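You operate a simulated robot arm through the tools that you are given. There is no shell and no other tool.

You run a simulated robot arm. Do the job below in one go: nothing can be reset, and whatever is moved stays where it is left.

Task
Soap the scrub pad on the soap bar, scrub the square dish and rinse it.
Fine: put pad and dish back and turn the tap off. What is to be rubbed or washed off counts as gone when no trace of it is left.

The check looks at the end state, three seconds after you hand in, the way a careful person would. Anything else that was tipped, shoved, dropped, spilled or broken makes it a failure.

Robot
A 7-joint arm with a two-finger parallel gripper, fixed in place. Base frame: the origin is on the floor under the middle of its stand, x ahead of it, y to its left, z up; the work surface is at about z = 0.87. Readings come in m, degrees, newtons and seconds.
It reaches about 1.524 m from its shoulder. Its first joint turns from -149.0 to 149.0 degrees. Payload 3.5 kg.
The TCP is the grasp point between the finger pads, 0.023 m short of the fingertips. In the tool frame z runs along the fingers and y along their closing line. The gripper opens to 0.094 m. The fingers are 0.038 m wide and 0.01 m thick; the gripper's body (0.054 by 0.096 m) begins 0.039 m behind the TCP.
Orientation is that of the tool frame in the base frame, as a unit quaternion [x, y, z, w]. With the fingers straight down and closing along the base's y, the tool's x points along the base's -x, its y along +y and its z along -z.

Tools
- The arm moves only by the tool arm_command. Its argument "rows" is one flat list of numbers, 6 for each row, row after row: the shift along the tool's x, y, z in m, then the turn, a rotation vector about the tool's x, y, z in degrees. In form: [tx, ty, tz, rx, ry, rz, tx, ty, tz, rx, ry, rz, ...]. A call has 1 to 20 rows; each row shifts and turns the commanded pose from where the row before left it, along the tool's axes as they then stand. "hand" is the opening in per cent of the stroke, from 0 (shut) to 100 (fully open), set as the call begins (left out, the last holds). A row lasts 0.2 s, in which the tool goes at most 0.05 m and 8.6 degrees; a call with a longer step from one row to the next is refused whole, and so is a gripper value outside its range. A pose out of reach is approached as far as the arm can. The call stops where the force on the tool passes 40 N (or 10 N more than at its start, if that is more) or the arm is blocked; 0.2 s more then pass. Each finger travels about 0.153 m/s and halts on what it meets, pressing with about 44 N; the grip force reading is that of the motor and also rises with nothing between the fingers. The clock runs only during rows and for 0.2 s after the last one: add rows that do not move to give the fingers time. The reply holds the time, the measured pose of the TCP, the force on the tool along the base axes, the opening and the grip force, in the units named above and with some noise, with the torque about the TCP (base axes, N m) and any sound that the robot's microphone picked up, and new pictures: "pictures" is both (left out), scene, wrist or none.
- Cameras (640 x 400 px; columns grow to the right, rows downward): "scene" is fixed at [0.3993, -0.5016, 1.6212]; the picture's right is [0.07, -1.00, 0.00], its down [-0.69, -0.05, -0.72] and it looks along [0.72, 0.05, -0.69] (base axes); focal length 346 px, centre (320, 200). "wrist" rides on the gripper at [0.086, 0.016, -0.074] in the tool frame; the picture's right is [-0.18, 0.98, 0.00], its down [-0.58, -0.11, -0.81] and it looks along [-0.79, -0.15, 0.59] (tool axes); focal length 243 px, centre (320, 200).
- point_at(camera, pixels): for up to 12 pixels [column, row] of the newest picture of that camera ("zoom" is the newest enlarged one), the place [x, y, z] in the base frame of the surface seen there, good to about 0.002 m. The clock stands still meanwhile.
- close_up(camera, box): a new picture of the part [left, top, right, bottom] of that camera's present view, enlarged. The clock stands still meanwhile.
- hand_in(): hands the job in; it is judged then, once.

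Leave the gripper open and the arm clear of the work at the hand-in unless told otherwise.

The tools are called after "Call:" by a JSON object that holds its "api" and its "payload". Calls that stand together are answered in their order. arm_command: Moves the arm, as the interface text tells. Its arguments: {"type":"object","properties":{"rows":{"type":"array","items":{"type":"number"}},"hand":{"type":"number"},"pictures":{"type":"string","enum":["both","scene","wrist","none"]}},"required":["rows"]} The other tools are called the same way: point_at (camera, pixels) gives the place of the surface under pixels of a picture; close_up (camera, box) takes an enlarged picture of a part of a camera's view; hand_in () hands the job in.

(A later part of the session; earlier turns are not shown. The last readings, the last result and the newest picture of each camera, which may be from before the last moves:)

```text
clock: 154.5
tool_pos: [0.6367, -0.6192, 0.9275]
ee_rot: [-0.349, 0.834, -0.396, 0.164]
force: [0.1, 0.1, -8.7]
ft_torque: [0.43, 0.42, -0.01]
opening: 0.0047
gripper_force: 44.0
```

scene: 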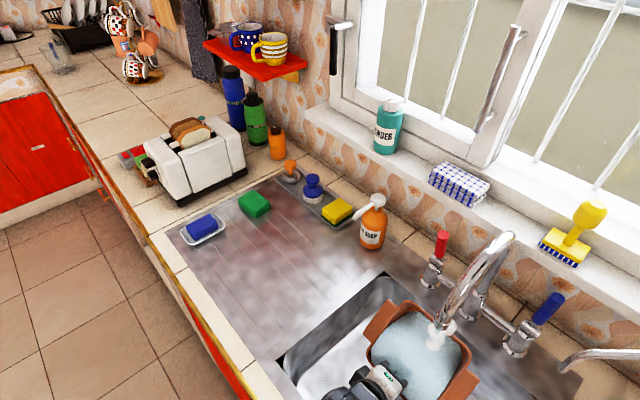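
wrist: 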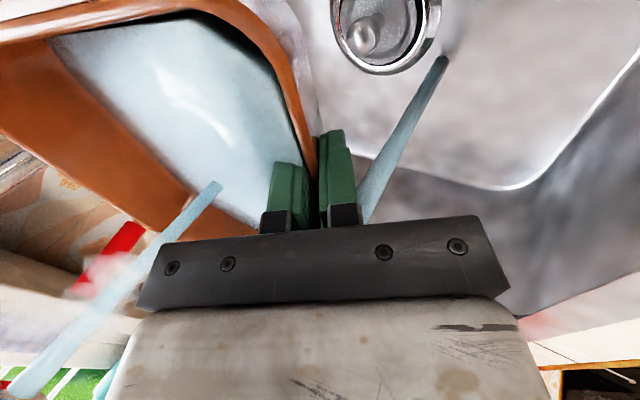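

Now out of the stream to the left again, up, and tip past vertical to drain fully.

Call:
{"api": "arm_command", "payload": {"rows": [-0.01, 0, 0, 0, 0, 0, -0.02, 0, 0, 0, 0, 0, -0.02, 0, 0, 0, 0, 0, -0.02, 0, 0, 0, 0, 0, -0.02, 0, 0, 0, 0, 0, -0.02, 0, 0, 0, 0, 0, -0.02, 0, 0, 0, 0, 0, 0, -0.0154, -0.0127, 0, 0, 0, 0, -0.0154, -0.0127, 0, 0, 0, 0, -0.0154, -0.0127, 0, 0, 0, 0, -0.0154, -0.0127, 0, 0, 0, 0, -0.0154, -0.0127, 0, 0, 0, 0, 0, 0, 6, 0, 0, 0, 0, 0, 6, 0, 0, 0, 0, 0, 6, 0, 0, 0, 0, 0, 6, 0, 0, 0, 0, 0, 6, 0, 0, 0, 0, 0, 6, 0, 0, 0, 0, 0, 6, 0, 0, 0, 0, 0, 5, 0, 0], "hand": 0, "pictures": "none"}}

Call:
{"api": "arm_command", "payload": {"rows": [0, 0, 0, 0, 0, 0, 0, 0, 0, 0, 0, 0, 0, 0, 0, 0, 0, 0, 0, 0, 0, 0, 0, 0, 0, 0, 0, 0, 0, 0, 0, 0, 0, 0, 0, 0], "hand": 0}}

Call:
{"api": "close_up", "payload": {"camera": "wrist", "box": [60, 20, 320, 220]}}

```text
clock: 158.7
tool_pos: [0.728, -0.5262, 1.0264]
ee_rot: [0.256, -0.607, 0.694, -0.29]
force: [0.1, -0.5, -6.2]
ft_torque: [0.12, 0.1, 0.0]
opening: 0.0048
gripper_force: 44.2
```

```text
clock: 160.1
tool_pos: [0.7278, -0.5274, 1.0269]
ee_rot: [0.254, -0.607, 0.695, -0.289]
force: [0.9, -0.1, -5.9]
ft_torque: [0.13, 0.08, 0.02]
opening: 0.0045
gripper_force: 43.7
```

scene: 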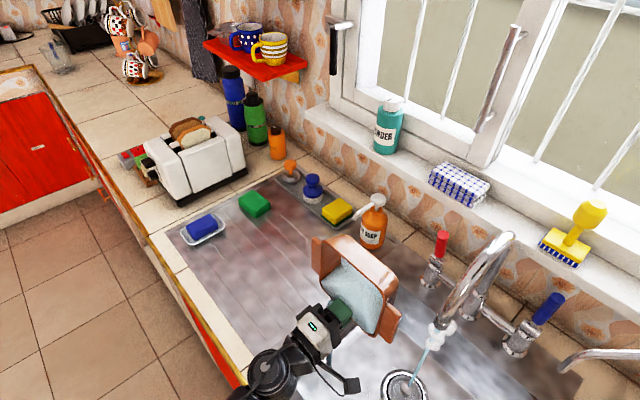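
wrist: 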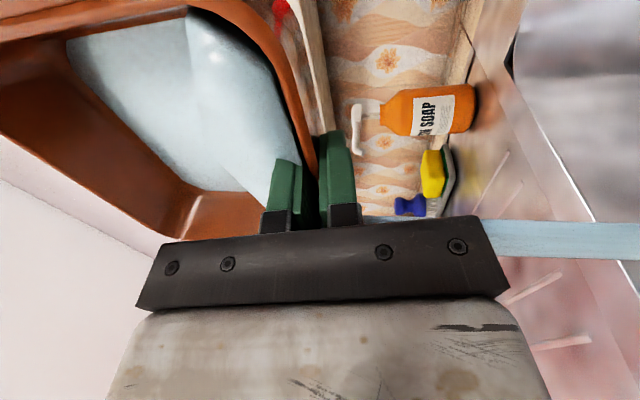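

```text
2.00 times, centred on (190, 120) of wrist
```

zoom: 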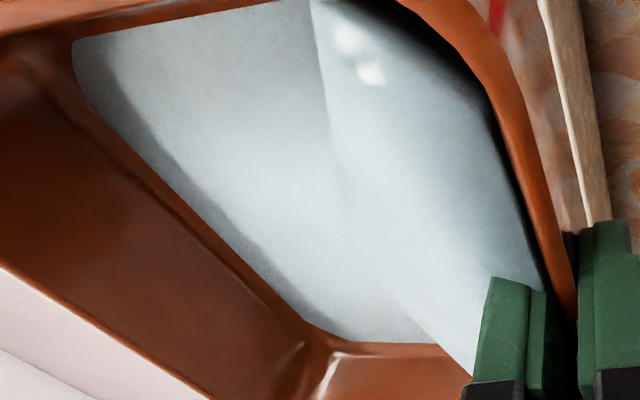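

It's still draining, with the stream running off toward the sink. I'll wait 3 seconds more.

Call:
{"api": "arm_command", "payload": {"rows": [0, 0, 0, 0, 0, 0, 0, 0, 0, 0, 0, 0, 0, 0, 0, 0, 0, 0, 0, 0, 0, 0, 0, 0, 0, 0, 0, 0, 0, 0, 0, 0, 0, 0, 0, 0, 0, 0, 0, 0, 0, 0, 0, 0, 0, 0, 0, 0, 0, 0, 0, 0, 0, 0, 0, 0, 0, 0, 0, 0, 0, 0, 0, 0, 0, 0, 0, 0, 0, 0, 0, 0, 0, 0, 0, 0, 0, 0], "hand": 0}}

Call:
{"api": "close_up", "payload": {"camera": "scene", "box": [240, 230, 420, 400]}}

Call:
{"api": "close_up", "payload": {"camera": "wrist", "box": [60, 20, 320, 220]}}

```text
clock: 162.9
tool_pos: [0.7291, -0.5275, 1.0276]
ee_rot: [0.255, -0.606, 0.695, -0.289]
force: [0.3, 0.5, -4.8]
ft_torque: [0.07, 0.04, 0.03]
opening: 0.0047
gripper_force: 44.1
```

scene: 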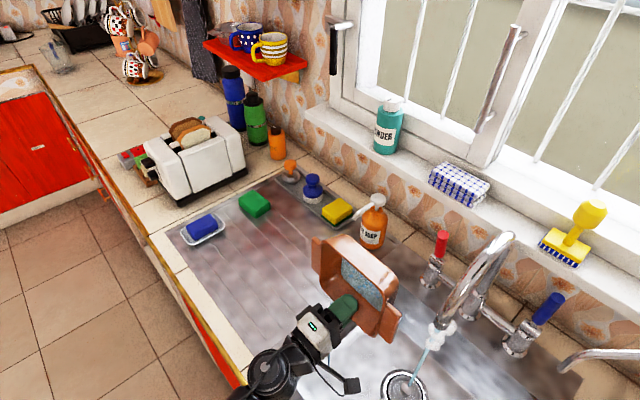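
wrist: 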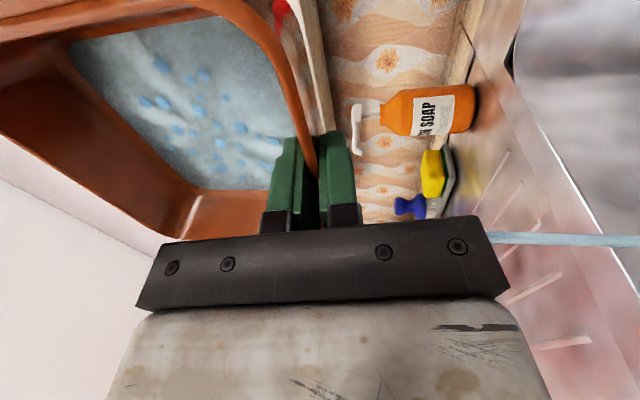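

```text
2.35 times, centred on (330, 315) of scene
```

zoom: 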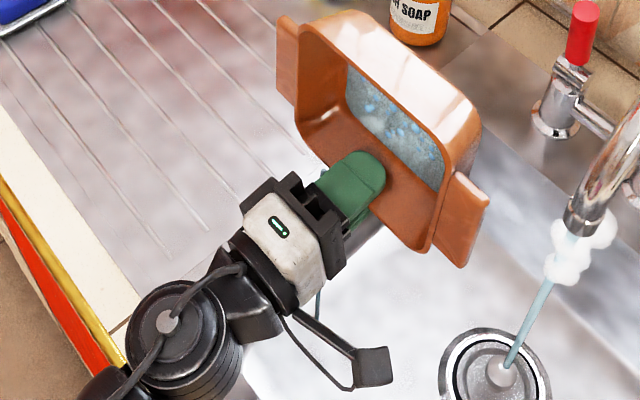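

```text
2.00 times, centred on (190, 120) of wrist
```

zoom: 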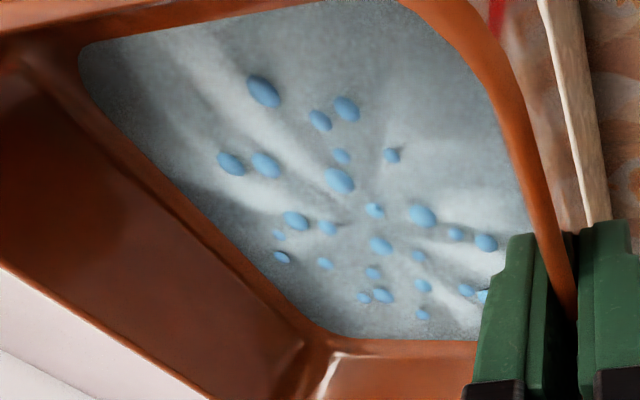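

The white suds are gone, the stain is gone, and these same 26 drops stay the same however long I rinse. They look like plain wetness: clear blue water drops, like the ones that came with the wet pad, and drying wasn't asked for. I'll finish draining the dish.

Call:
{"api": "arm_command", "payload": {"rows": [0, 0, 0, 2, 0, 0, 0, 0, 0, 0, 0, 0, 0, 0, 0, 0, 0, 0, 0, 0, 0, 0, 0, 0, 0, 0, 0, 0, 0, 0, 0, 0, 0, 0, 0, 0, 0, 0, 0, 0, 0, 0, 0, 0, 0, 0, 0, 0, 0, 0, 0, 0, 0, 0, 0, 0, 0, 0, 0, 0, 0, 0, 0, 0, 0, 0, 0, 0, 0, 0, 0, 0], "hand": 0}}

Call:
{"api": "close_up", "payload": {"camera": "wrist", "box": [60, 20, 320, 220]}}

```text
clock: 165.5
tool_pos: [0.7279, -0.5265, 1.0268]
ee_rot: [0.249, -0.595, 0.705, -0.294]
force: [0.5, -0.3, -3.9]
ft_torque: [0.04, 0.05, 0.0]
opening: 0.0048
gripper_force: 43.4
```

scene: 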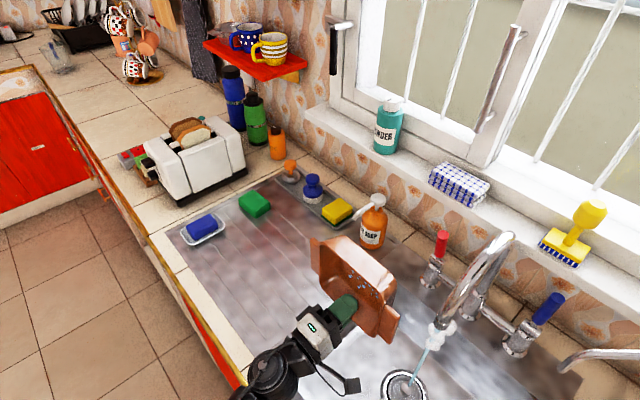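
wrist: 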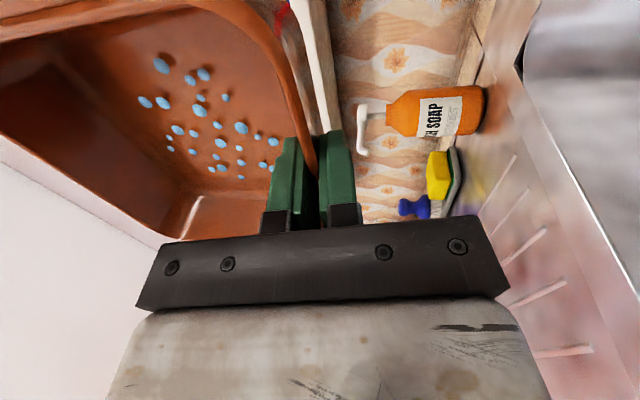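

```text
2.00 times, centred on (190, 120) of wrist
```

zoom: 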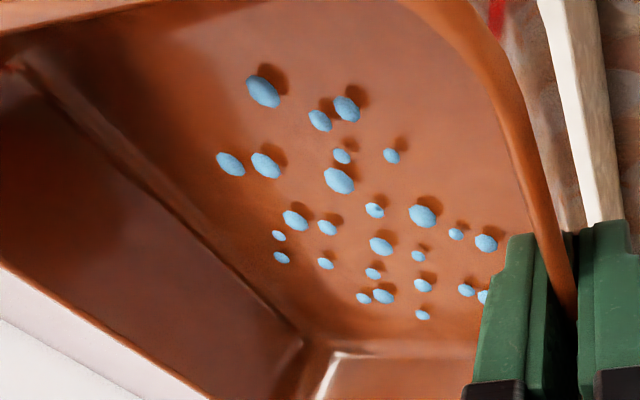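

The dish is drained. Before settling on "just water", I'll do one more cheap test. So far the dish was level under the jet for only a second or two, so I'll hold it level in the stream for longer. First I'll turn it level and lower it here.

Call:
{"api": "arm_command", "payload": {"rows": [0, 0, 0, -8, 0, 0, 0, 0, 0, -8, 0, 0, 0, 0, 0, -8, 0, 0, 0, 0, 0, -8, 0, 0, 0, 0, 0, -8, 0, 0, 0, 0, 0, -8, 0, 0, 0, 0, 0, -8, 0, 0, 0, 0, 0, -8, 0, 0, 0, 0, 0, -8, 0, 0, 0, 0, 0, -8, 0, 0, 0, 0, 0, -8, 0, 0, 0, 0.0041, 0.0221, 0, 0, 0, 0, 0.0041, 0.0221, 0, 0, 0, 0, 0.0041, 0.0221, 0, 0, 0, 0, 0.0041, 0.0221, 0, 0, 0, 0, 0, 0, 0, 0, 0], "hand": 0}}

Call:
{"api": "close_up", "payload": {"camera": "scene", "box": [320, 240, 480, 380]}}

```text
clock: 168.9
tool_pos: [0.73, -0.5276, 0.9365]
ee_rot: [-0.384, 0.918, -0.094, 0.037]
force: [0.2, -0.3, -3.0]
ft_torque: [0.26, 0.2, 0.01]
opening: 0.0047
gripper_force: 44.2
```

scene: 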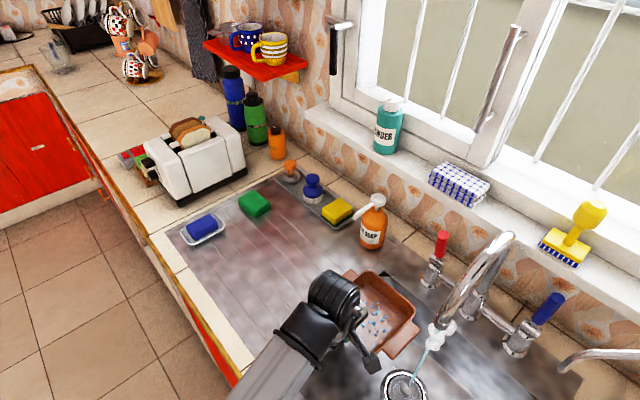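
wrist: 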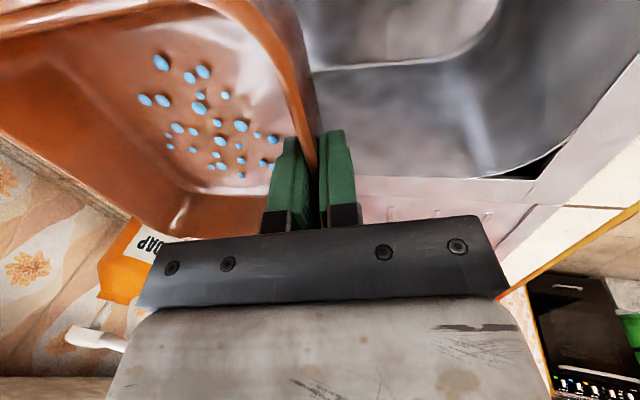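

```text
2.86 times, centred on (400, 310) of scene
```

zoom: 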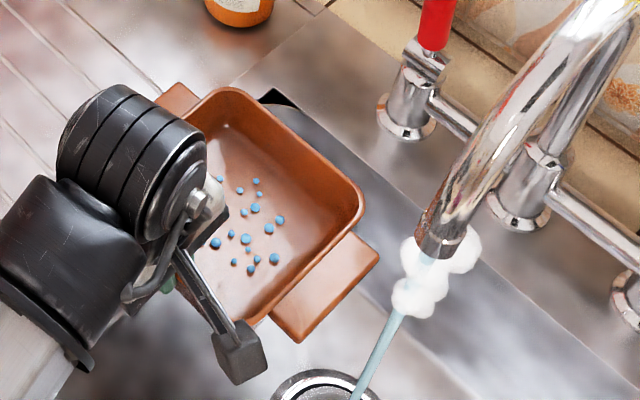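

The dish is level with the beads clearly visible. I'll slide it right under the jet, centred on the beads, and hold it there.

Call:
{"api": "arm_command", "payload": {"rows": [0.01, 0, 0, 0, 0, 0, 0.02, 0, 0, 0, 0, 0, 0.02, 0, 0, 0, 0, 0, 0.02, 0, 0, 0, 0, 0, 0.02, 0, 0, 0, 0, 0, 0.02, 0, 0, 0, 0, 0, 0.015, 0, 0, 0, 0, 0, 0, 0, 0, 0, 0, 0], "hand": 0}}

Call:
{"api": "close_up", "payload": {"camera": "wrist", "box": [60, 20, 320, 220]}}

Call:
{"api": "close_up", "payload": {"camera": "scene", "box": [360, 260, 500, 400]}}

```text
clock: 170.7
tool_pos: [0.6419, -0.6159, 0.9381]
ee_rot: [-0.384, 0.918, -0.094, 0.037]
force: [0.9, -0.5, -5.4]
ft_torque: [0.27, 0.24, -0.03]
opening: 0.0046
gripper_force: 43.9
```

scene: 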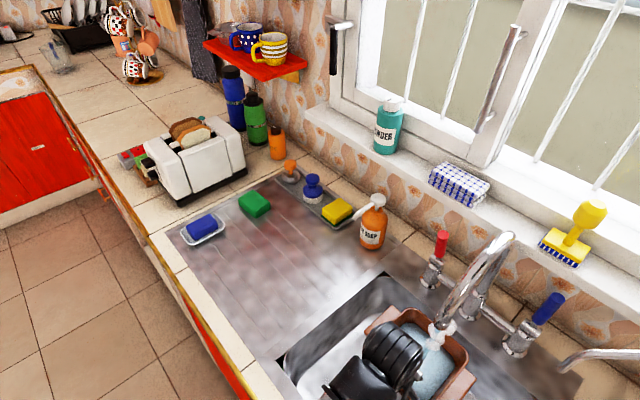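
wrist: 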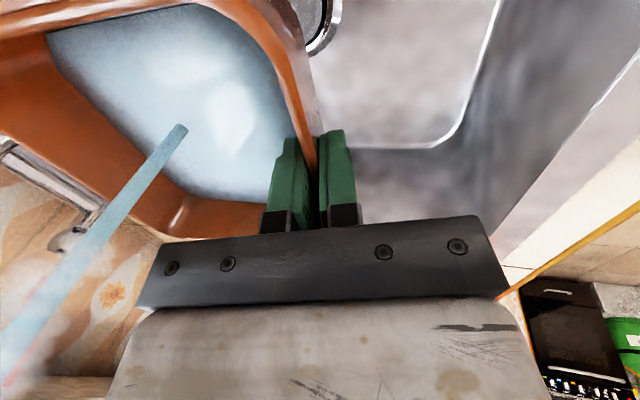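

```text
2.00 times, centred on (190, 120) of wrist
```

zoom: 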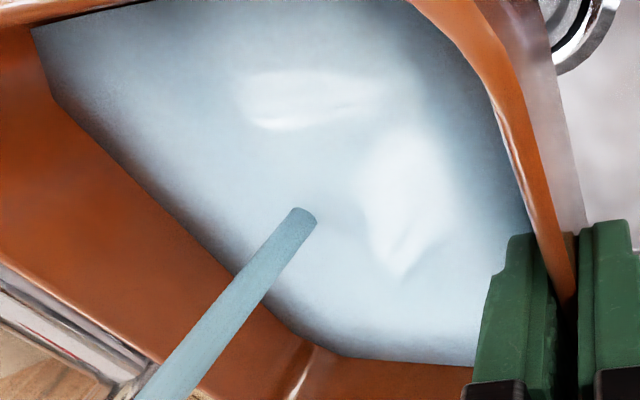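

```text
2.86 times, centred on (430, 330) of scene
```

zoom: 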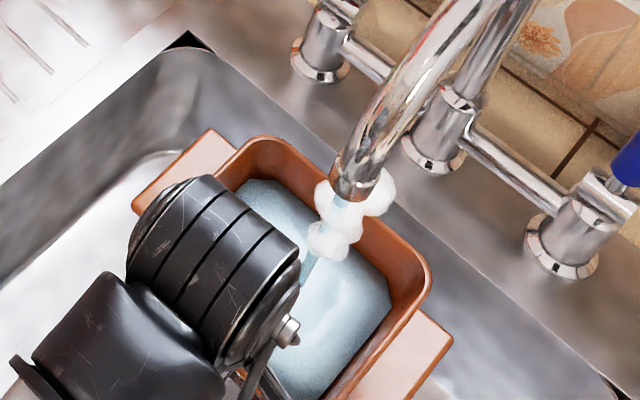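

It's level and filling, and the grip load is fine. I'll hold it here about 3 seconds with small sways and watch the torque.

Call:
{"api": "arm_command", "payload": {"rows": [0.01, 0, 0, 0, 0, 0, 0.01, 0, 0, 0, 0, 0, 0, 0, 0, 0, 0, 0, -0.01, 0, 0, 0, 0, 0, -0.01, 0, 0, 0, 0, 0, -0.01, 0, 0, 0, 0, 0, -0.01, 0, 0, 0, 0, 0, -0.01, 0, 0, 0, 0, 0, 0, 0, 0, 0, 0, 0, 0.01, 0, 0, 0, 0, 0, 0.01, 0, 0, 0, 0, 0, 0.01, 0, 0, 0, 0, 0, 0, 0, 0, 0, 0, 0], "hand": 0, "pictures": "wrist"}}

Call:
{"api": "arm_command", "payload": {"rows": [0, 0.008, -0.0015, 0, 0, 0, 0, 0.008, -0.0015, 0, 0, 0, 0, 0.008, -0.0015, 0, 0, 0, 0, 0, 0, 0, 0, 0, 0, -0.008, 0.0015, 0, 0, 0, 0, -0.008, 0.0015, 0, 0, 0, 0, -0.008, 0.0015, 0, 0, 0, 0, -0.008, 0.0015, 0, 0, 0, 0, 0, 0, 0, 0, 0, 0, 0.008, -0.0015, 0, 0, 0, 0, 0, 0, 0, 0, 0], "hand": 0}}

```text
clock: 173.5
tool_pos: [0.6413, -0.6167, 0.9374]
ee_rot: [-0.384, 0.918, -0.094, 0.038]
force: [0.8, -0.2, -7.5]
ft_torque: [0.45, 0.36, 0.0]
opening: 0.0049
gripper_force: 43.8
```

wrist: 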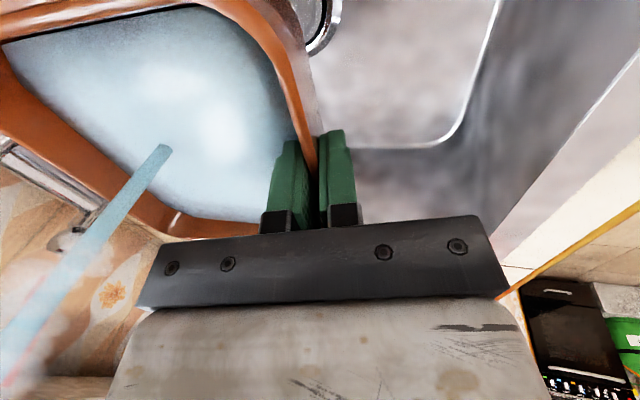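

```text
clock: 175.9
tool_pos: [0.6419, -0.6163, 0.9374]
ee_rot: [-0.384, 0.918, -0.094, 0.038]
force: [0.6, 1.0, -9.5]
ft_torque: [0.59, 0.49, 0.0]
opening: 0.005
gripper_force: 43.5
```

scene: 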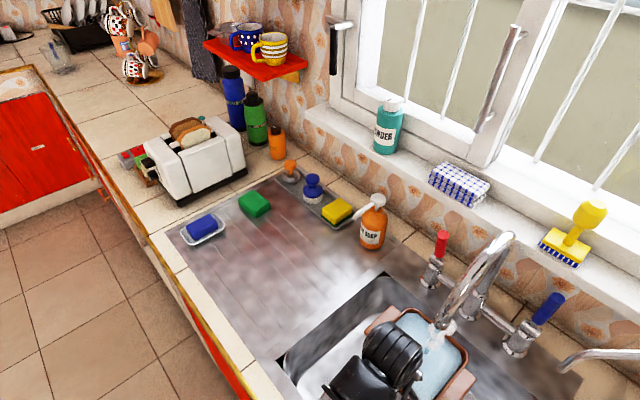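
wrist: 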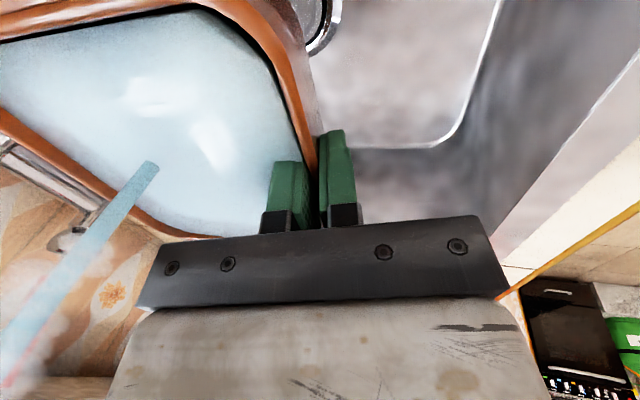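

The dish is nearly full at 9.5 N and 0.77 N·m, so it's time to empty it. I'll tip gently in place first, over the sink, to shed most of the water.

Call:
{"api": "arm_command", "payload": {"rows": [0, 0, 0, 4, 0, 0, 0, 0, 0, 4, 0, 0, 0, 0, 0, 4, 0, 0, 0, 0, 0, 4, 0, 0, 0, 0, 0, 4, 0, 0, 0, 0, 0, 4, 0, 0, 0, 0, 0, 4, 0, 0, 0, 0, 0, 4, 0, 0, 0, 0, 0, 4, 0, 0, 0, 0, 0, 4, 0, 0, -0.01, 0, 0, 0, 0, 0, -0.02, 0, 0, 0, 0, 0, -0.02, 0, 0, 0, 0, 0, -0.02, 0, 0, 0, 0, 0, -0.02, 0, 0, 0, 0, 0, -0.02, 0, 0, 0, 0, 0, -0.02, 0, 0, 0, 0, 0, 0, 0, 0, 0, 0, 0], "hand": 0}}

```text
clock: 179.7
tool_pos: [0.7335, -0.5255, 0.9369]
ee_rot: [-0.347, 0.831, -0.403, 0.166]
force: [-0.5, -0.4, -11.2]
ft_torque: [0.55, 0.47, 0.0]
opening: 0.0047
gripper_force: 43.9
```

scene: 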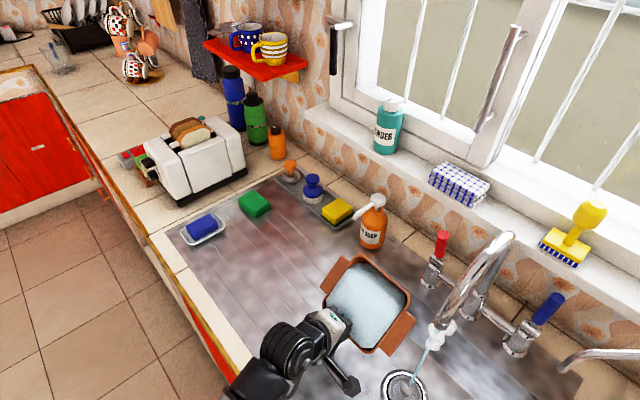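
wrist: 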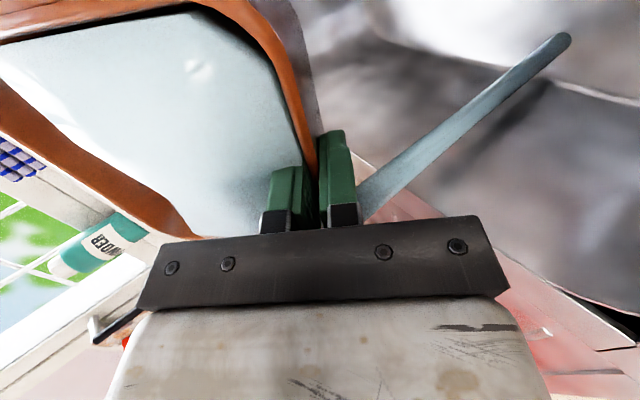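

Water drains at a limited rate and lands on the sink floor. I'll wait here a few seconds while it empties, before raising and tipping further.

Call:
{"api": "arm_command", "payload": {"rows": [0, 0, 0, 0, 0, 0, 0, 0, 0, 0, 0, 0, 0, 0, 0, 0, 0, 0, 0, 0, 0, 0, 0, 0, 0, 0, 0, 0, 0, 0, 0, -0.014, -0.0113, 0, 0, 0, 0, -0.014, -0.0113, 0, 0, 0, 0, -0.014, -0.0113, 0, 0, 0, 0, -0.014, -0.0113, 0, 0, 0, 0, -0.014, -0.0113, 0, 0, 0, 0, 0, 0, 4, 0, 0, 0, 0, 0, 4, 0, 0, 0, 0, 0, 4, 0, 0, 0, 0, 0, 4, 0, 0, 0, 0, 0, 4, 0, 0, 0, 0, 0, 0, 0, 0, 0, 0, 0, 0, 0, 0, 0, 0, 0, 0, 0, 0], "hand": 0, "pictures": "scene"}}

Call:
{"api": "close_up", "payload": {"camera": "scene", "box": [240, 230, 420, 400]}}

```text
clock: 183.5
tool_pos: [0.7336, -0.5236, 1.0274]
ee_rot: [-0.313, 0.748, -0.54, 0.223]
force: [0.2, -0.6, -7.1]
ft_torque: [0.27, 0.28, -0.02]
opening: 0.0047
gripper_force: 44.1
```

scene: 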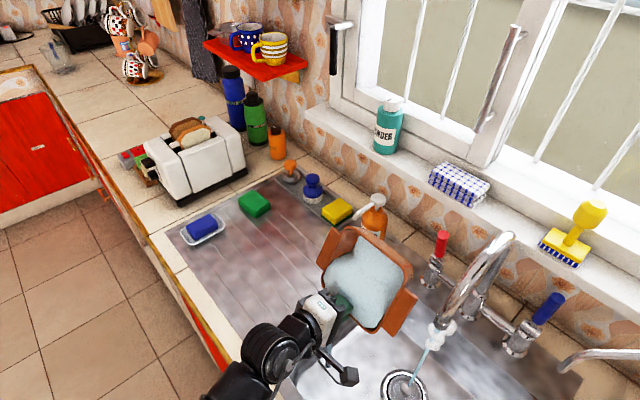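

```text
2.35 times, centred on (330, 315) of scene
```

zoom: 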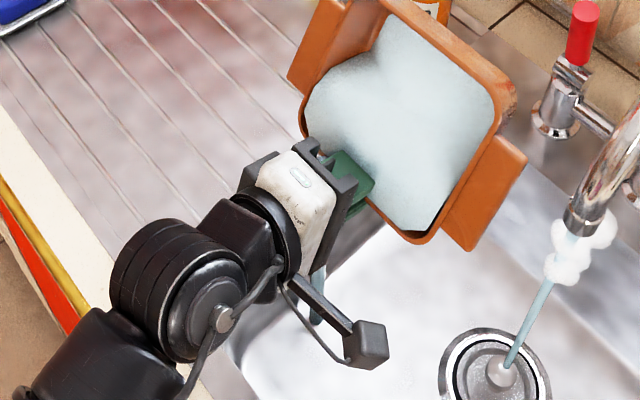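

The outflow is falling well inside the sink. I'll tip on past vertical and wait for it to empty.

Call:
{"api": "arm_command", "payload": {"rows": [0, 0, 0, 4, 0, 0, 0, 0, 0, 4, 0, 0, 0, 0, 0, 4, 0, 0, 0, 0, 0, 4, 0, 0, 0, 0, 0, 4, 0, 0, 0, 0, 0, 4, 0, 0, 0, 0, 0, 3, 0, 0, 0, 0, 0, 0, 0, 0, 0, 0, 0, 0, 0, 0, 0, 0, 0, 0, 0, 0, 0, 0, 0, 0, 0, 0, 0, 0, 0, 0, 0, 0, 0, 0, 0, 0, 0, 0, 0, 0, 0, 0, 0, 0, 0, 0, 0, 0, 0, 0, 0, 0, 0, 0, 0, 0, 0, 0, 0, 0, 0, 0, 0, 0, 0, 0, 0, 0, 0, 0, 0, 0, 0, 0, 0, 0, 0, 0, 0, 0], "hand": 0}}

Call:
{"api": "close_up", "payload": {"camera": "wrist", "box": [60, 20, 320, 220]}}

```text
clock: 187.7
tool_pos: [0.7329, -0.5237, 1.0271]
ee_rot: [0.252, -0.601, 0.7, -0.291]
force: [-1.0, 0.2, -5.3]
ft_torque: [0.11, 0.06, -0.01]
opening: 0.0045
gripper_force: 43.6
```

scene: 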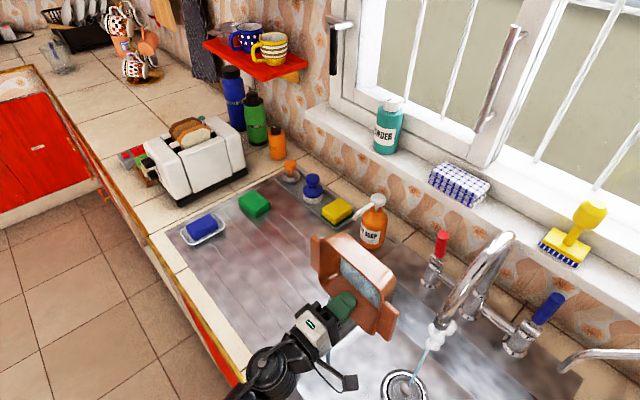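
wrist: 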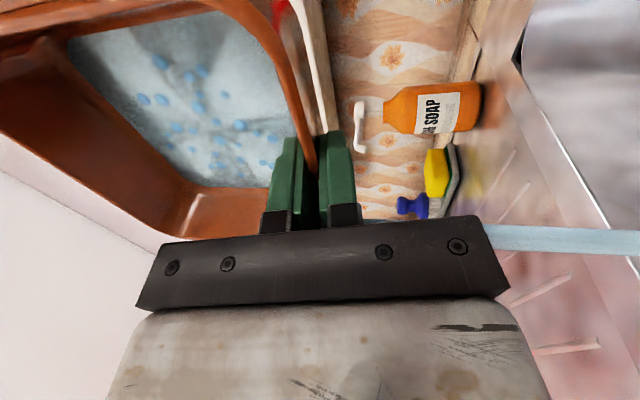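

```text
2.00 times, centred on (190, 120) of wrist
```

zoom: 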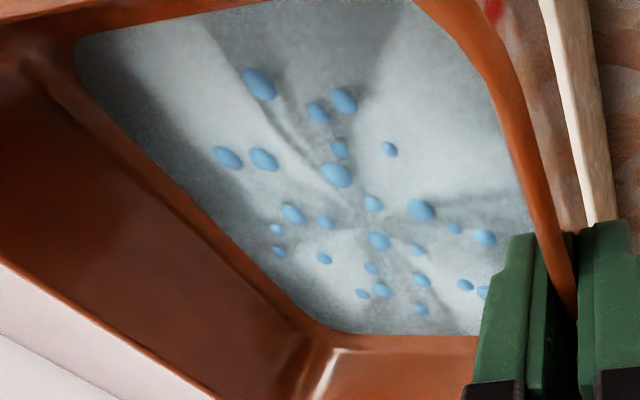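

The drops are the same 26 after a level rinse too, so rinsing has no effect on them. Dirt and suds are gone and what remains is wetness. I'll let the dish finish draining.

Call:
{"api": "arm_command", "payload": {"rows": [0, 0, 0, 0, 0, 0, 0, 0, 0, 0, 0, 0, 0, 0, 0, 0, 0, 0, 0, 0, 0, 0, 0, 0, 0, 0, 0, 0, 0, 0, 0, 0, 0, 0, 0, 0, 0, 0, 0, 0, 0, 0, 0, 0, 0, 0, 0, 0, 0, 0, 0, 0, 0, 0, 0, 0, 0, 0, 0, 0, 0, 0, 0, 0, 0, 0, 0, 0, 0, 0, 0, 0, 0, 0, 0, 0, 0, 0, 0, 0, 0, 0, 0, 0, 0, 0, 0, 0, 0, 0], "hand": 0}}

Call:
{"api": "close_up", "payload": {"camera": "wrist", "box": [60, 20, 320, 220]}}

```text
clock: 190.9
tool_pos: [0.7326, -0.5231, 1.0272]
ee_rot: [0.252, -0.601, 0.7, -0.292]
force: [0.5, 0.4, -4.0]
ft_torque: [0.1, 0.08, -0.02]
opening: 0.0046
gripper_force: 44.0
```

scene: 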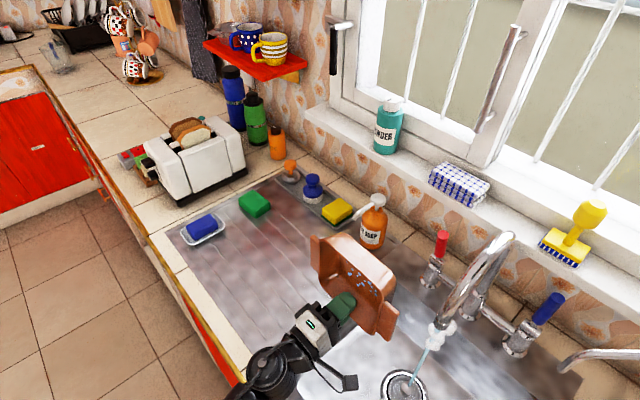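
wrist: 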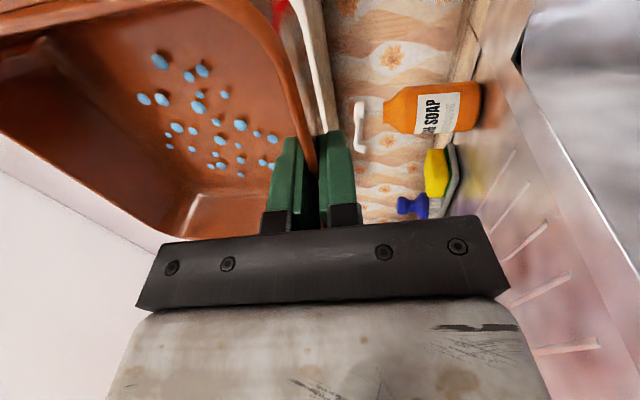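

```text
2.00 times, centred on (190, 120) of wrist
```

zoom: 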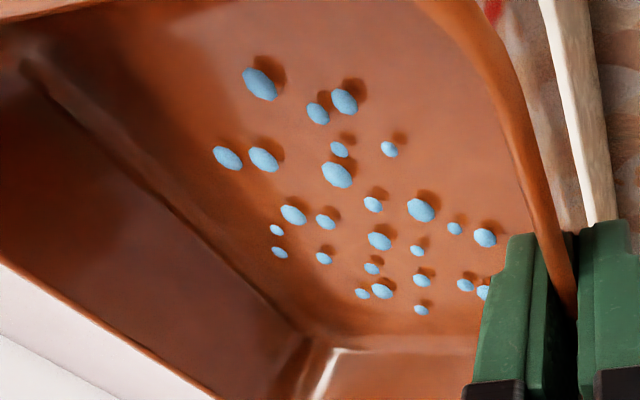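

The dish is empty, about 4.4 N. I'll bring it back level over the sink, with a 0.7° yaw correction, and check that it's level before carrying it back.

Call:
{"api": "arm_command", "payload": {"rows": [0, 0, 0, -8, 0, 0, 0, 0, 0, -8, 0, 0, 0, 0, 0, -8, 0, 0, 0, 0, 0, -8, 0, 0, 0, 0, 0, -8, 0, 0, 0, 0, 0, -8, 0, 0, 0, 0, 0, -8, 0, 0, 0, 0, 0, -8, 0, 0, 0, 0, 0, -8, 0, 0, 0, 0, 0, -8, 0, 0, 0, 0, 0, -8, 0, 0, 0, 0, 0, 0, 0, -0.7, 0, 0, 0, 0, 0, 0], "hand": 0}}

Call:
{"api": "close_up", "payload": {"camera": "scene", "box": [290, 220, 450, 370]}}

```text
clock: 193.7
tool_pos: [0.733, -0.5235, 1.027]
ee_rot: [-0.39, 0.916, -0.087, 0.034]
force: [-0.6, -0.2, -3.7]
ft_torque: [0.19, 0.2, -0.01]
opening: 0.0046
gripper_force: 44.2
```

scene: 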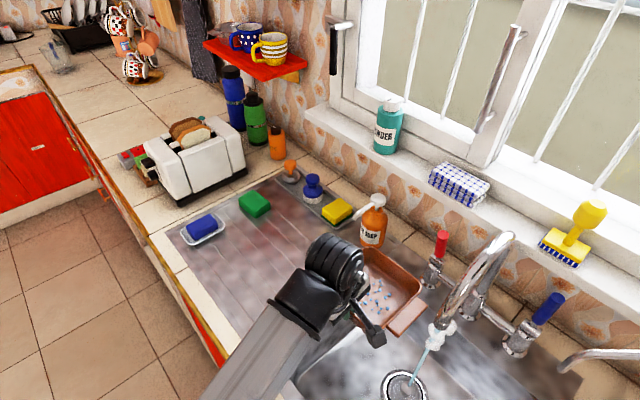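
wrist: 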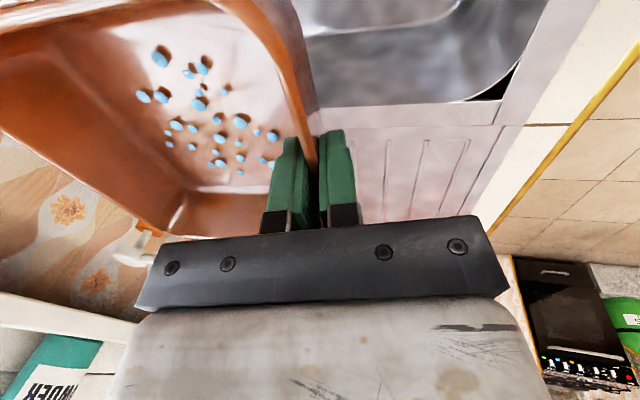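

```text
2.67 times, centred on (370, 295) of scene
```

zoom: 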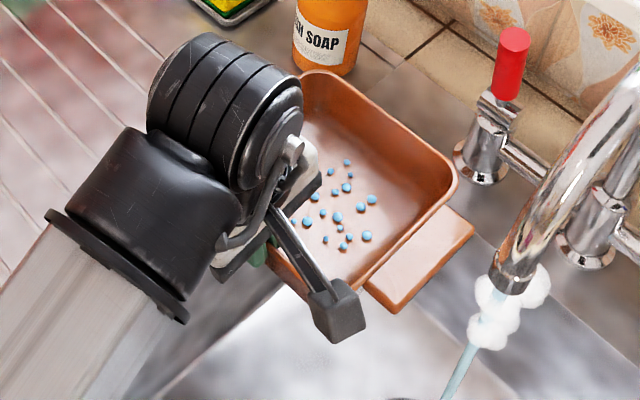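

The dish is level again and I see no contact with anything. I'll check its rim heights, then carry it back along the counter.

Call:
{"api": "point_at", "payload": {"camera": "zoom", "pixels": [[320, 75], [452, 180], [470, 230], [395, 308], [370, 285], [400, 110], [340, 215], [375, 300]]}}

Call:
{"api": "arm_command", "payload": {"rows": [-0.012, 0.0043, -0.0009, 0, 0, 0, -0.0239, 0.0085, -0.0017, 0, 0, 0, -0.0239, 0.0085, -0.0017, 0, 0, 0, -0.0239, 0.0085, -0.0017, 0, 0, 0, -0.0239, 0.0085, -0.0017, 0, 0, 0, -0.0239, 0.0085, -0.0017, 0, 0, 0, -0.0239, 0.0085, -0.0017, 0, 0, 0, -0.0239, 0.0085, -0.0017, 0, 0, 0, -0.0239, 0.0085, -0.0017, 0, 0, 0, -0.0239, 0.0085, -0.0017, 0, 0, 0, -0.012, 0.0043, -0.0009, 0, 0, 0, 0, 0, 0, 0, 0, 0], "hand": 0}}

Call:
{"api": "close_up", "payload": {"camera": "scene", "box": [190, 190, 350, 320]}}

```text
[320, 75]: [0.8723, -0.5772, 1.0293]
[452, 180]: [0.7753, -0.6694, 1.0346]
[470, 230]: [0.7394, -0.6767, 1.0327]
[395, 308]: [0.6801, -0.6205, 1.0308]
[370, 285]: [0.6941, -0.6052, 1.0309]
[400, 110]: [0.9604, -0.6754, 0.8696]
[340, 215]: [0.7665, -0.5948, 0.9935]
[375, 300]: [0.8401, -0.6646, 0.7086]
```

```text
clock: 196.3
tool_pos: [0.838, -0.2907, 1.0276]
ee_rot: [-0.389, 0.917, -0.086, 0.034]
force: [-0.6, -0.3, -4.0]
ft_torque: [0.23, 0.22, 0.0]
opening: 0.0048
gripper_force: 43.8
```

scene: 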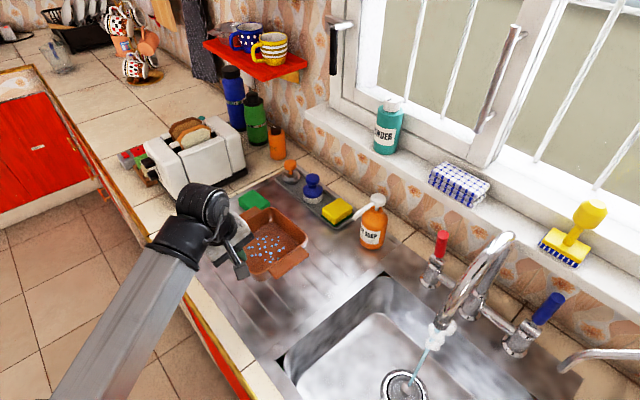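
wrist: 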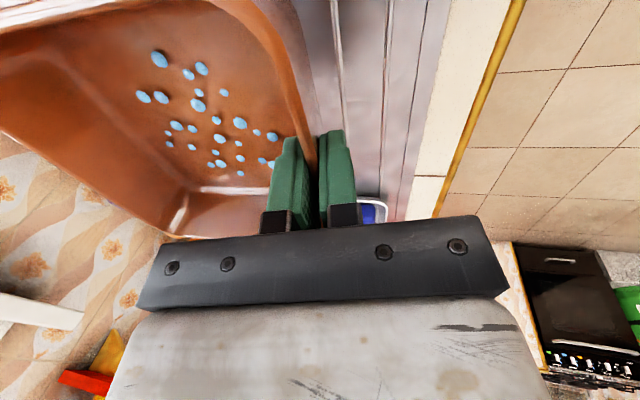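

```text
3.08 times, centred on (270, 255) of scene
```

zoom: 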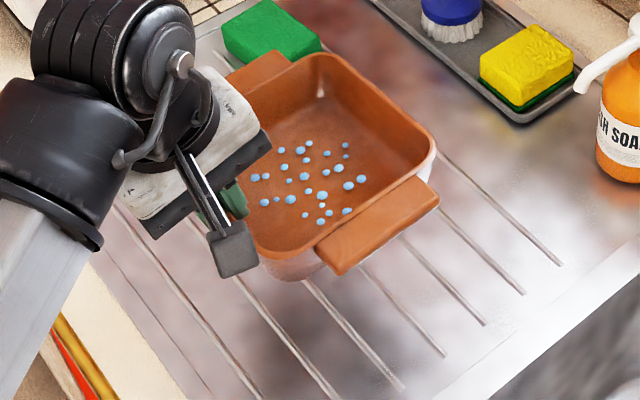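

The dish is level over its old place. I'll lower it about 10 cm, then do the last centimetre in small steps.

Call:
{"api": "arm_command", "payload": {"rows": [0.0002, 0.0034, 0.0164, 0, 0, 0, 0.0002, 0.0034, 0.0164, 0, 0, 0, 0.0002, 0.0034, 0.0164, 0, 0, 0, 0.0002, 0.0034, 0.0164, 0, 0, 0, 0.0002, 0.0033, 0.015, 0, 0, 0, 0.0002, 0.003, 0.012, 0, 0, 0, 0, 0, 0, 0, 0, 0], "hand": 0}}

Call:
{"api": "close_up", "payload": {"camera": "scene", "box": [222, 235, 318, 311]}}

Call:
{"api": "point_at", "payload": {"camera": "zoom", "pixels": [[325, 15], [515, 180], [350, 370], [480, 245], [205, 30], [270, 20], [440, 110], [432, 95]]}}

```text
clock: 197.9
tool_pos: [0.8347, -0.2901, 0.9319]
ee_rot: [-0.389, 0.916, -0.086, 0.034]
force: [0.1, 0.3, -3.6]
ft_torque: [0.23, 0.23, 0.0]
opening: 0.0046
gripper_force: 44.0
```

scene: 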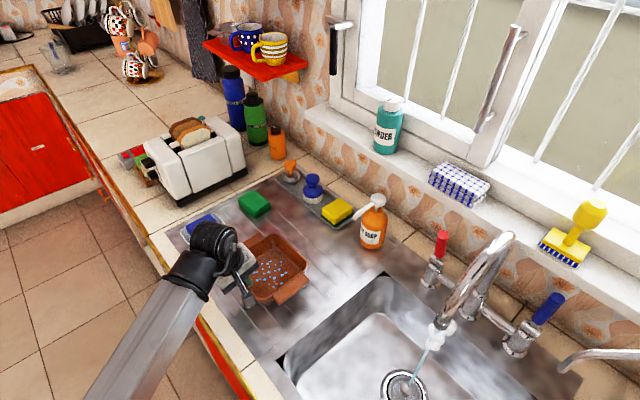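
wrist: 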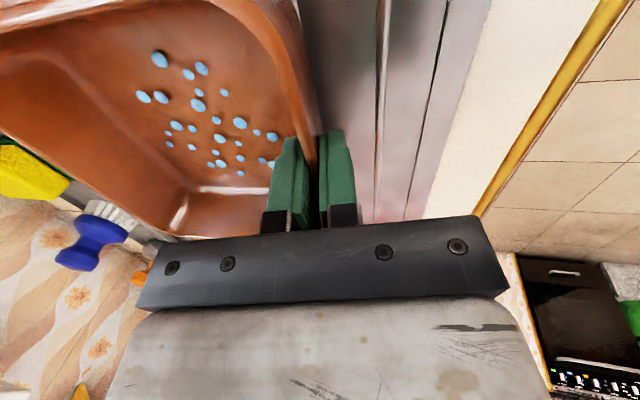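

```text
5.26 times, centred on (270, 273) of scene
```

zoom: 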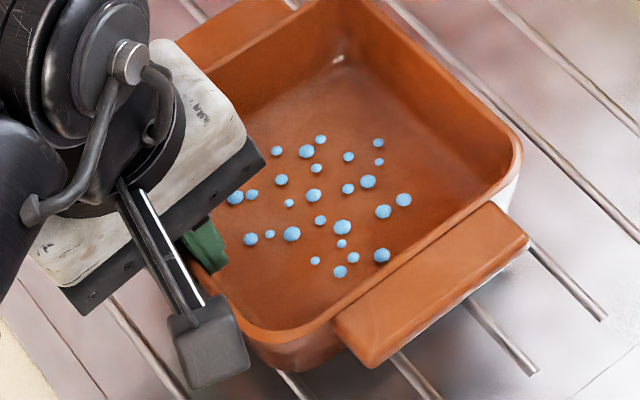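

```text
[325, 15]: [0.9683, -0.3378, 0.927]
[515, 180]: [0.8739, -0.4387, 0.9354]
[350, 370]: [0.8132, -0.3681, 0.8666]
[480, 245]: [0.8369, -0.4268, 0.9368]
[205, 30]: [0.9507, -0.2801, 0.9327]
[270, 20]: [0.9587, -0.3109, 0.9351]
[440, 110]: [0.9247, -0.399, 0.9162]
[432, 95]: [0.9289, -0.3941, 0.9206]
```

Nearly down: 3.6 N and no contact yet. I'll lower gently until it touches.

Call:
{"api": "arm_command", "payload": {"rows": [0, 0.0015, 0.0079, 0, 0, 0, 0, 0.0011, 0.0059, 0, 0, 0, 0, 0.0006, 0.003, 0, 0, 0, 0, 0, 0, 0, 0, 0], "hand": 0, "pictures": "none"}}

Call:
{"api": "arm_command", "payload": {"rows": [0, 0.0004, 0.002, 0, 0, 0, 0, 0, 0, 0, 0, 0], "hand": 0, "pictures": "none"}}

Call:
{"api": "arm_command", "payload": {"rows": [0, 0.0003, 0.0015, 0, 0, 0, 0, 0, 0, 0, 0, 0], "hand": 0}}

Call:
{"api": "close_up", "payload": {"camera": "scene", "box": [222, 235, 318, 311]}}

```text
clock: 198.9
tool_pos: [0.8336, -0.2894, 0.9149]
ee_rot: [-0.389, 0.916, -0.087, 0.034]
force: [0.1, 0.6, -3.5]
ft_torque: [0.27, 0.14, 0.02]
opening: 0.0049
gripper_force: 43.7
```

```text
clock: 199.5
tool_pos: [0.8337, -0.2908, 0.9121]
ee_rot: [-0.388, 0.917, -0.086, 0.034]
force: [-2.1, -2.7, 18.9]
ft_torque: [1.03, -0.77, -0.07]
opening: 0.0047
gripper_force: 43.6
```

```text
clock: 200.1
tool_pos: [0.834, -0.2916, 0.9118]
ee_rot: [-0.389, 0.916, -0.087, 0.033]
force: [-1.1, -7.3, 23.2]
ft_torque: [0.65, -0.63, -0.18]
opening: 0.0048
gripper_force: 43.9
```

scene: 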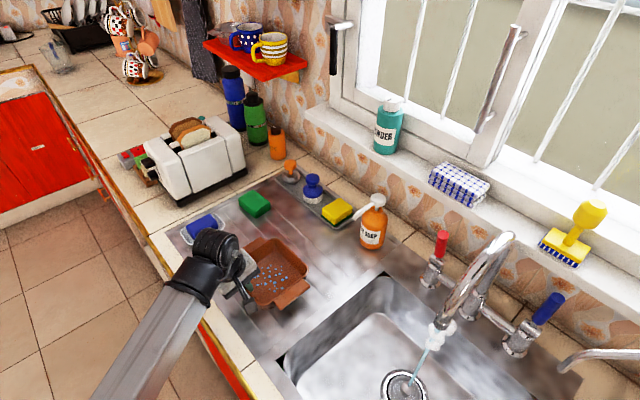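
wrist: 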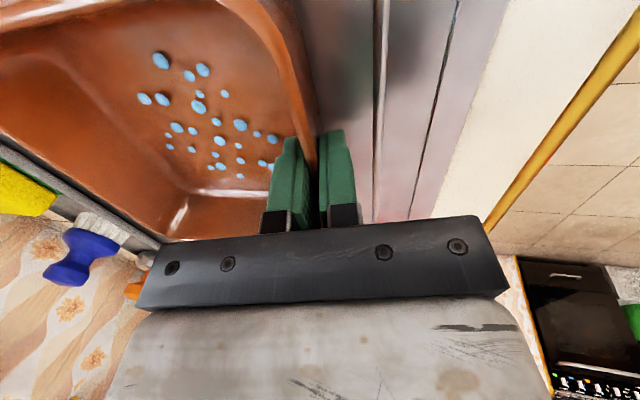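

```text
5.26 times, centred on (270, 273) of scene
```

zoom: 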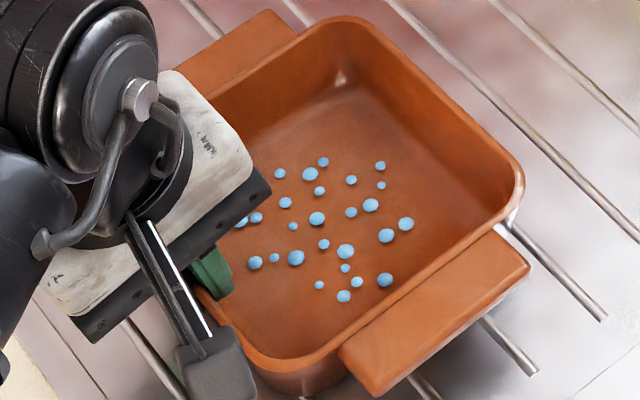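

It has touched down at 23 N, and the picture shows it about 3 mm right of where it was. I'll lift 3 mm, nudge it back and set it down more lightly.

Call:
{"api": "arm_command", "payload": {"rows": [0, -0.0006, -0.003, 0, 0, 0, -0.0018, 0.0003, 0, 0, 0, 0, -0.0018, 0.0003, 0, 0, 0, 0, 0, 0.0003, 0.0012, 0, 0, 0, 0, 0.0002, 0.0008, 0, 0, 0, 0, 0, 0, 0, 0, 0], "hand": 0, "pictures": "none"}}

Call:
{"api": "close_up", "payload": {"camera": "scene", "box": [222, 235, 318, 311]}}

```text
clock: 201.5
tool_pos: [0.8361, -0.2868, 0.9114]
ee_rot: [-0.389, 0.917, -0.086, 0.033]
force: [-0.5, 1.1, -2.9]
ft_torque: [0.28, 0.14, 0.03]
opening: 0.0047
gripper_force: 44.0
```

```text
5.26 times, centred on (270, 273) of scene
```

zoom: 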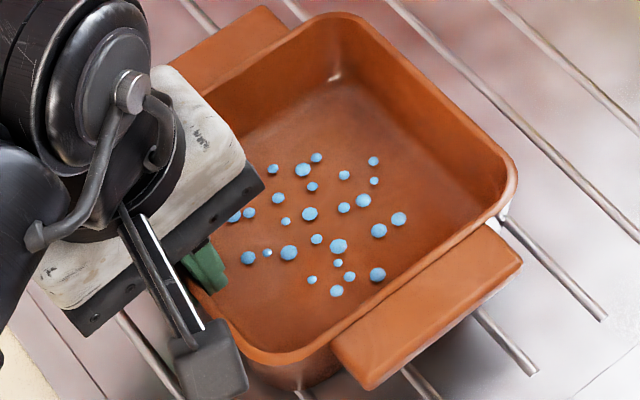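

That matches the original outline, with corners at (335,12) and (517,180). I'll lower the last millimetre and let go.

Call:
{"api": "arm_command", "payload": {"rows": [0, 0.0002, 0.001, 0, 0, 0, 0, 0, 0, 0, 0, 0], "hand": 0, "pictures": "none"}}

Call:
{"api": "arm_command", "payload": {"rows": [0, 0, 0, 0, 0, 0, 0, 0, 0, 0, 0, 0, 0, 0, 0, 0, 0, 0], "hand": 30}}

Call:
{"api": "close_up", "payload": {"camera": "scene", "box": [222, 235, 318, 311]}}

```text
clock: 202.1
tool_pos: [0.8361, -0.2874, 0.9123]
ee_rot: [-0.39, 0.916, -0.086, 0.033]
force: [1.7, 0.8, 9.7]
ft_torque: [0.15, 0.17, 0.03]
opening: 0.0045
gripper_force: 44.3
```

```text
clock: 202.9
tool_pos: [0.8347, -0.2869, 0.9121]
ee_rot: [-0.39, 0.916, -0.086, 0.034]
force: [-0.2, -0.5, 0.8]
ft_torque: [0.02, 0.0, -0.03]
opening: 0.0283
gripper_force: 0.0
```

scene: 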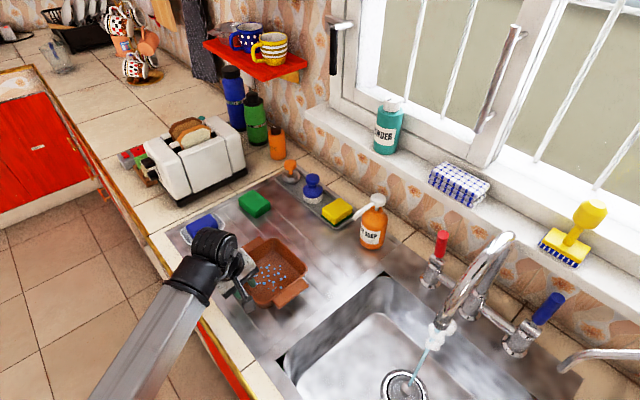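
wrist: 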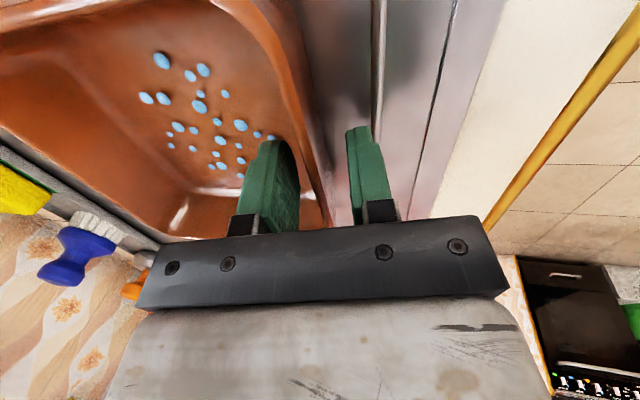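

```text
5.26 times, centred on (270, 273) of scene
```

zoom: 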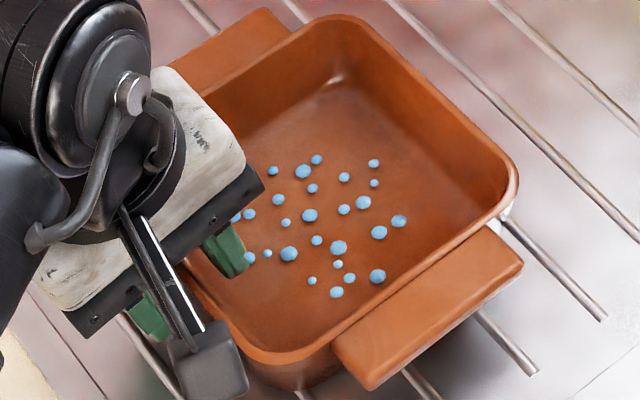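

The dish rests at its original place and is released. I'll withdraw the fingers along their own axis, straighten the hand and rise.

Call:
{"api": "arm_command", "payload": {"rows": [0, 0, -0.012, 0, 0, 0, 0, 0, -0.02, 0, 0, 0, 0, 0, -0.03, 0, 0, 0, 0, 0, -0.035, 0, 0, 0, 0, 0, 0, -5, 0, 0, 0, 0, 0, -5, 0, 0, 0, 0, -0.04, 0, 0, 0, 0, 0, -0.04, 0, 0, 0, 0, 0, -0.045, 0, 0, 0, 0, 0, -0.045, 0, 0, 0, 0, 0, -0.045, 0, 0, 0, 0, 0, 0, 0, 0, 0], "hand": 30}}

Call:
{"api": "close_up", "payload": {"camera": "scene", "box": [222, 235, 318, 311]}}

```text
clock: 205.5
tool_pos: [0.8276, -0.2732, 1.2122]
ee_rot: [-0.391, 0.92, -0.012, 0.008]
force: [0.8, 0.7, 0.3]
ft_torque: [-0.03, -0.02, -0.02]
opening: 0.0284
gripper_force: 0.1
out of reach, approached as far as the arm can: row 11
```

scene: 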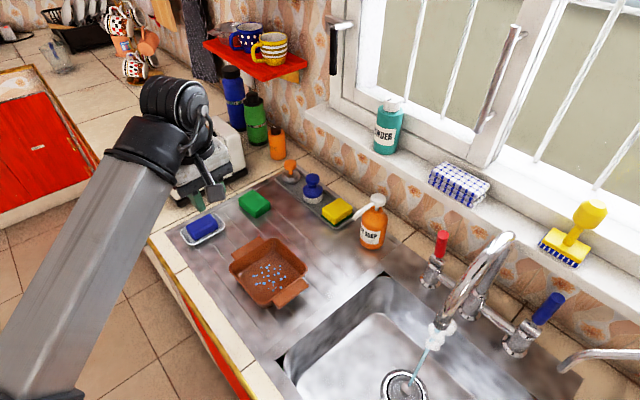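
wrist: 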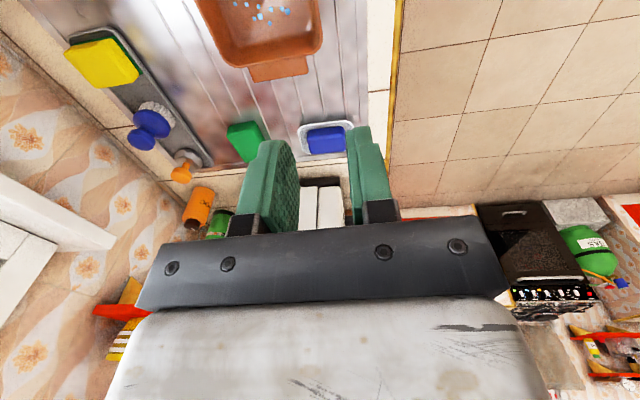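

```text
5.26 times, centred on (270, 273) of scene
```

zoom: 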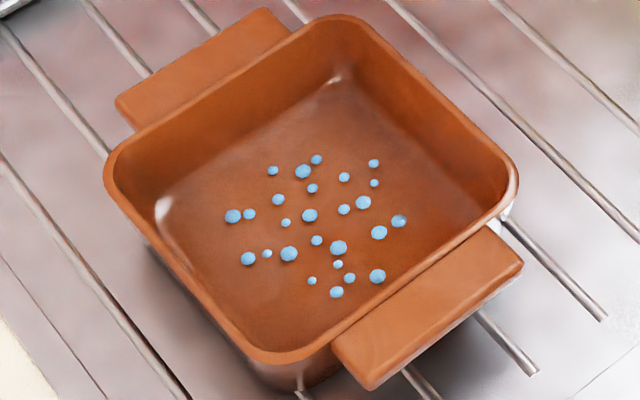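

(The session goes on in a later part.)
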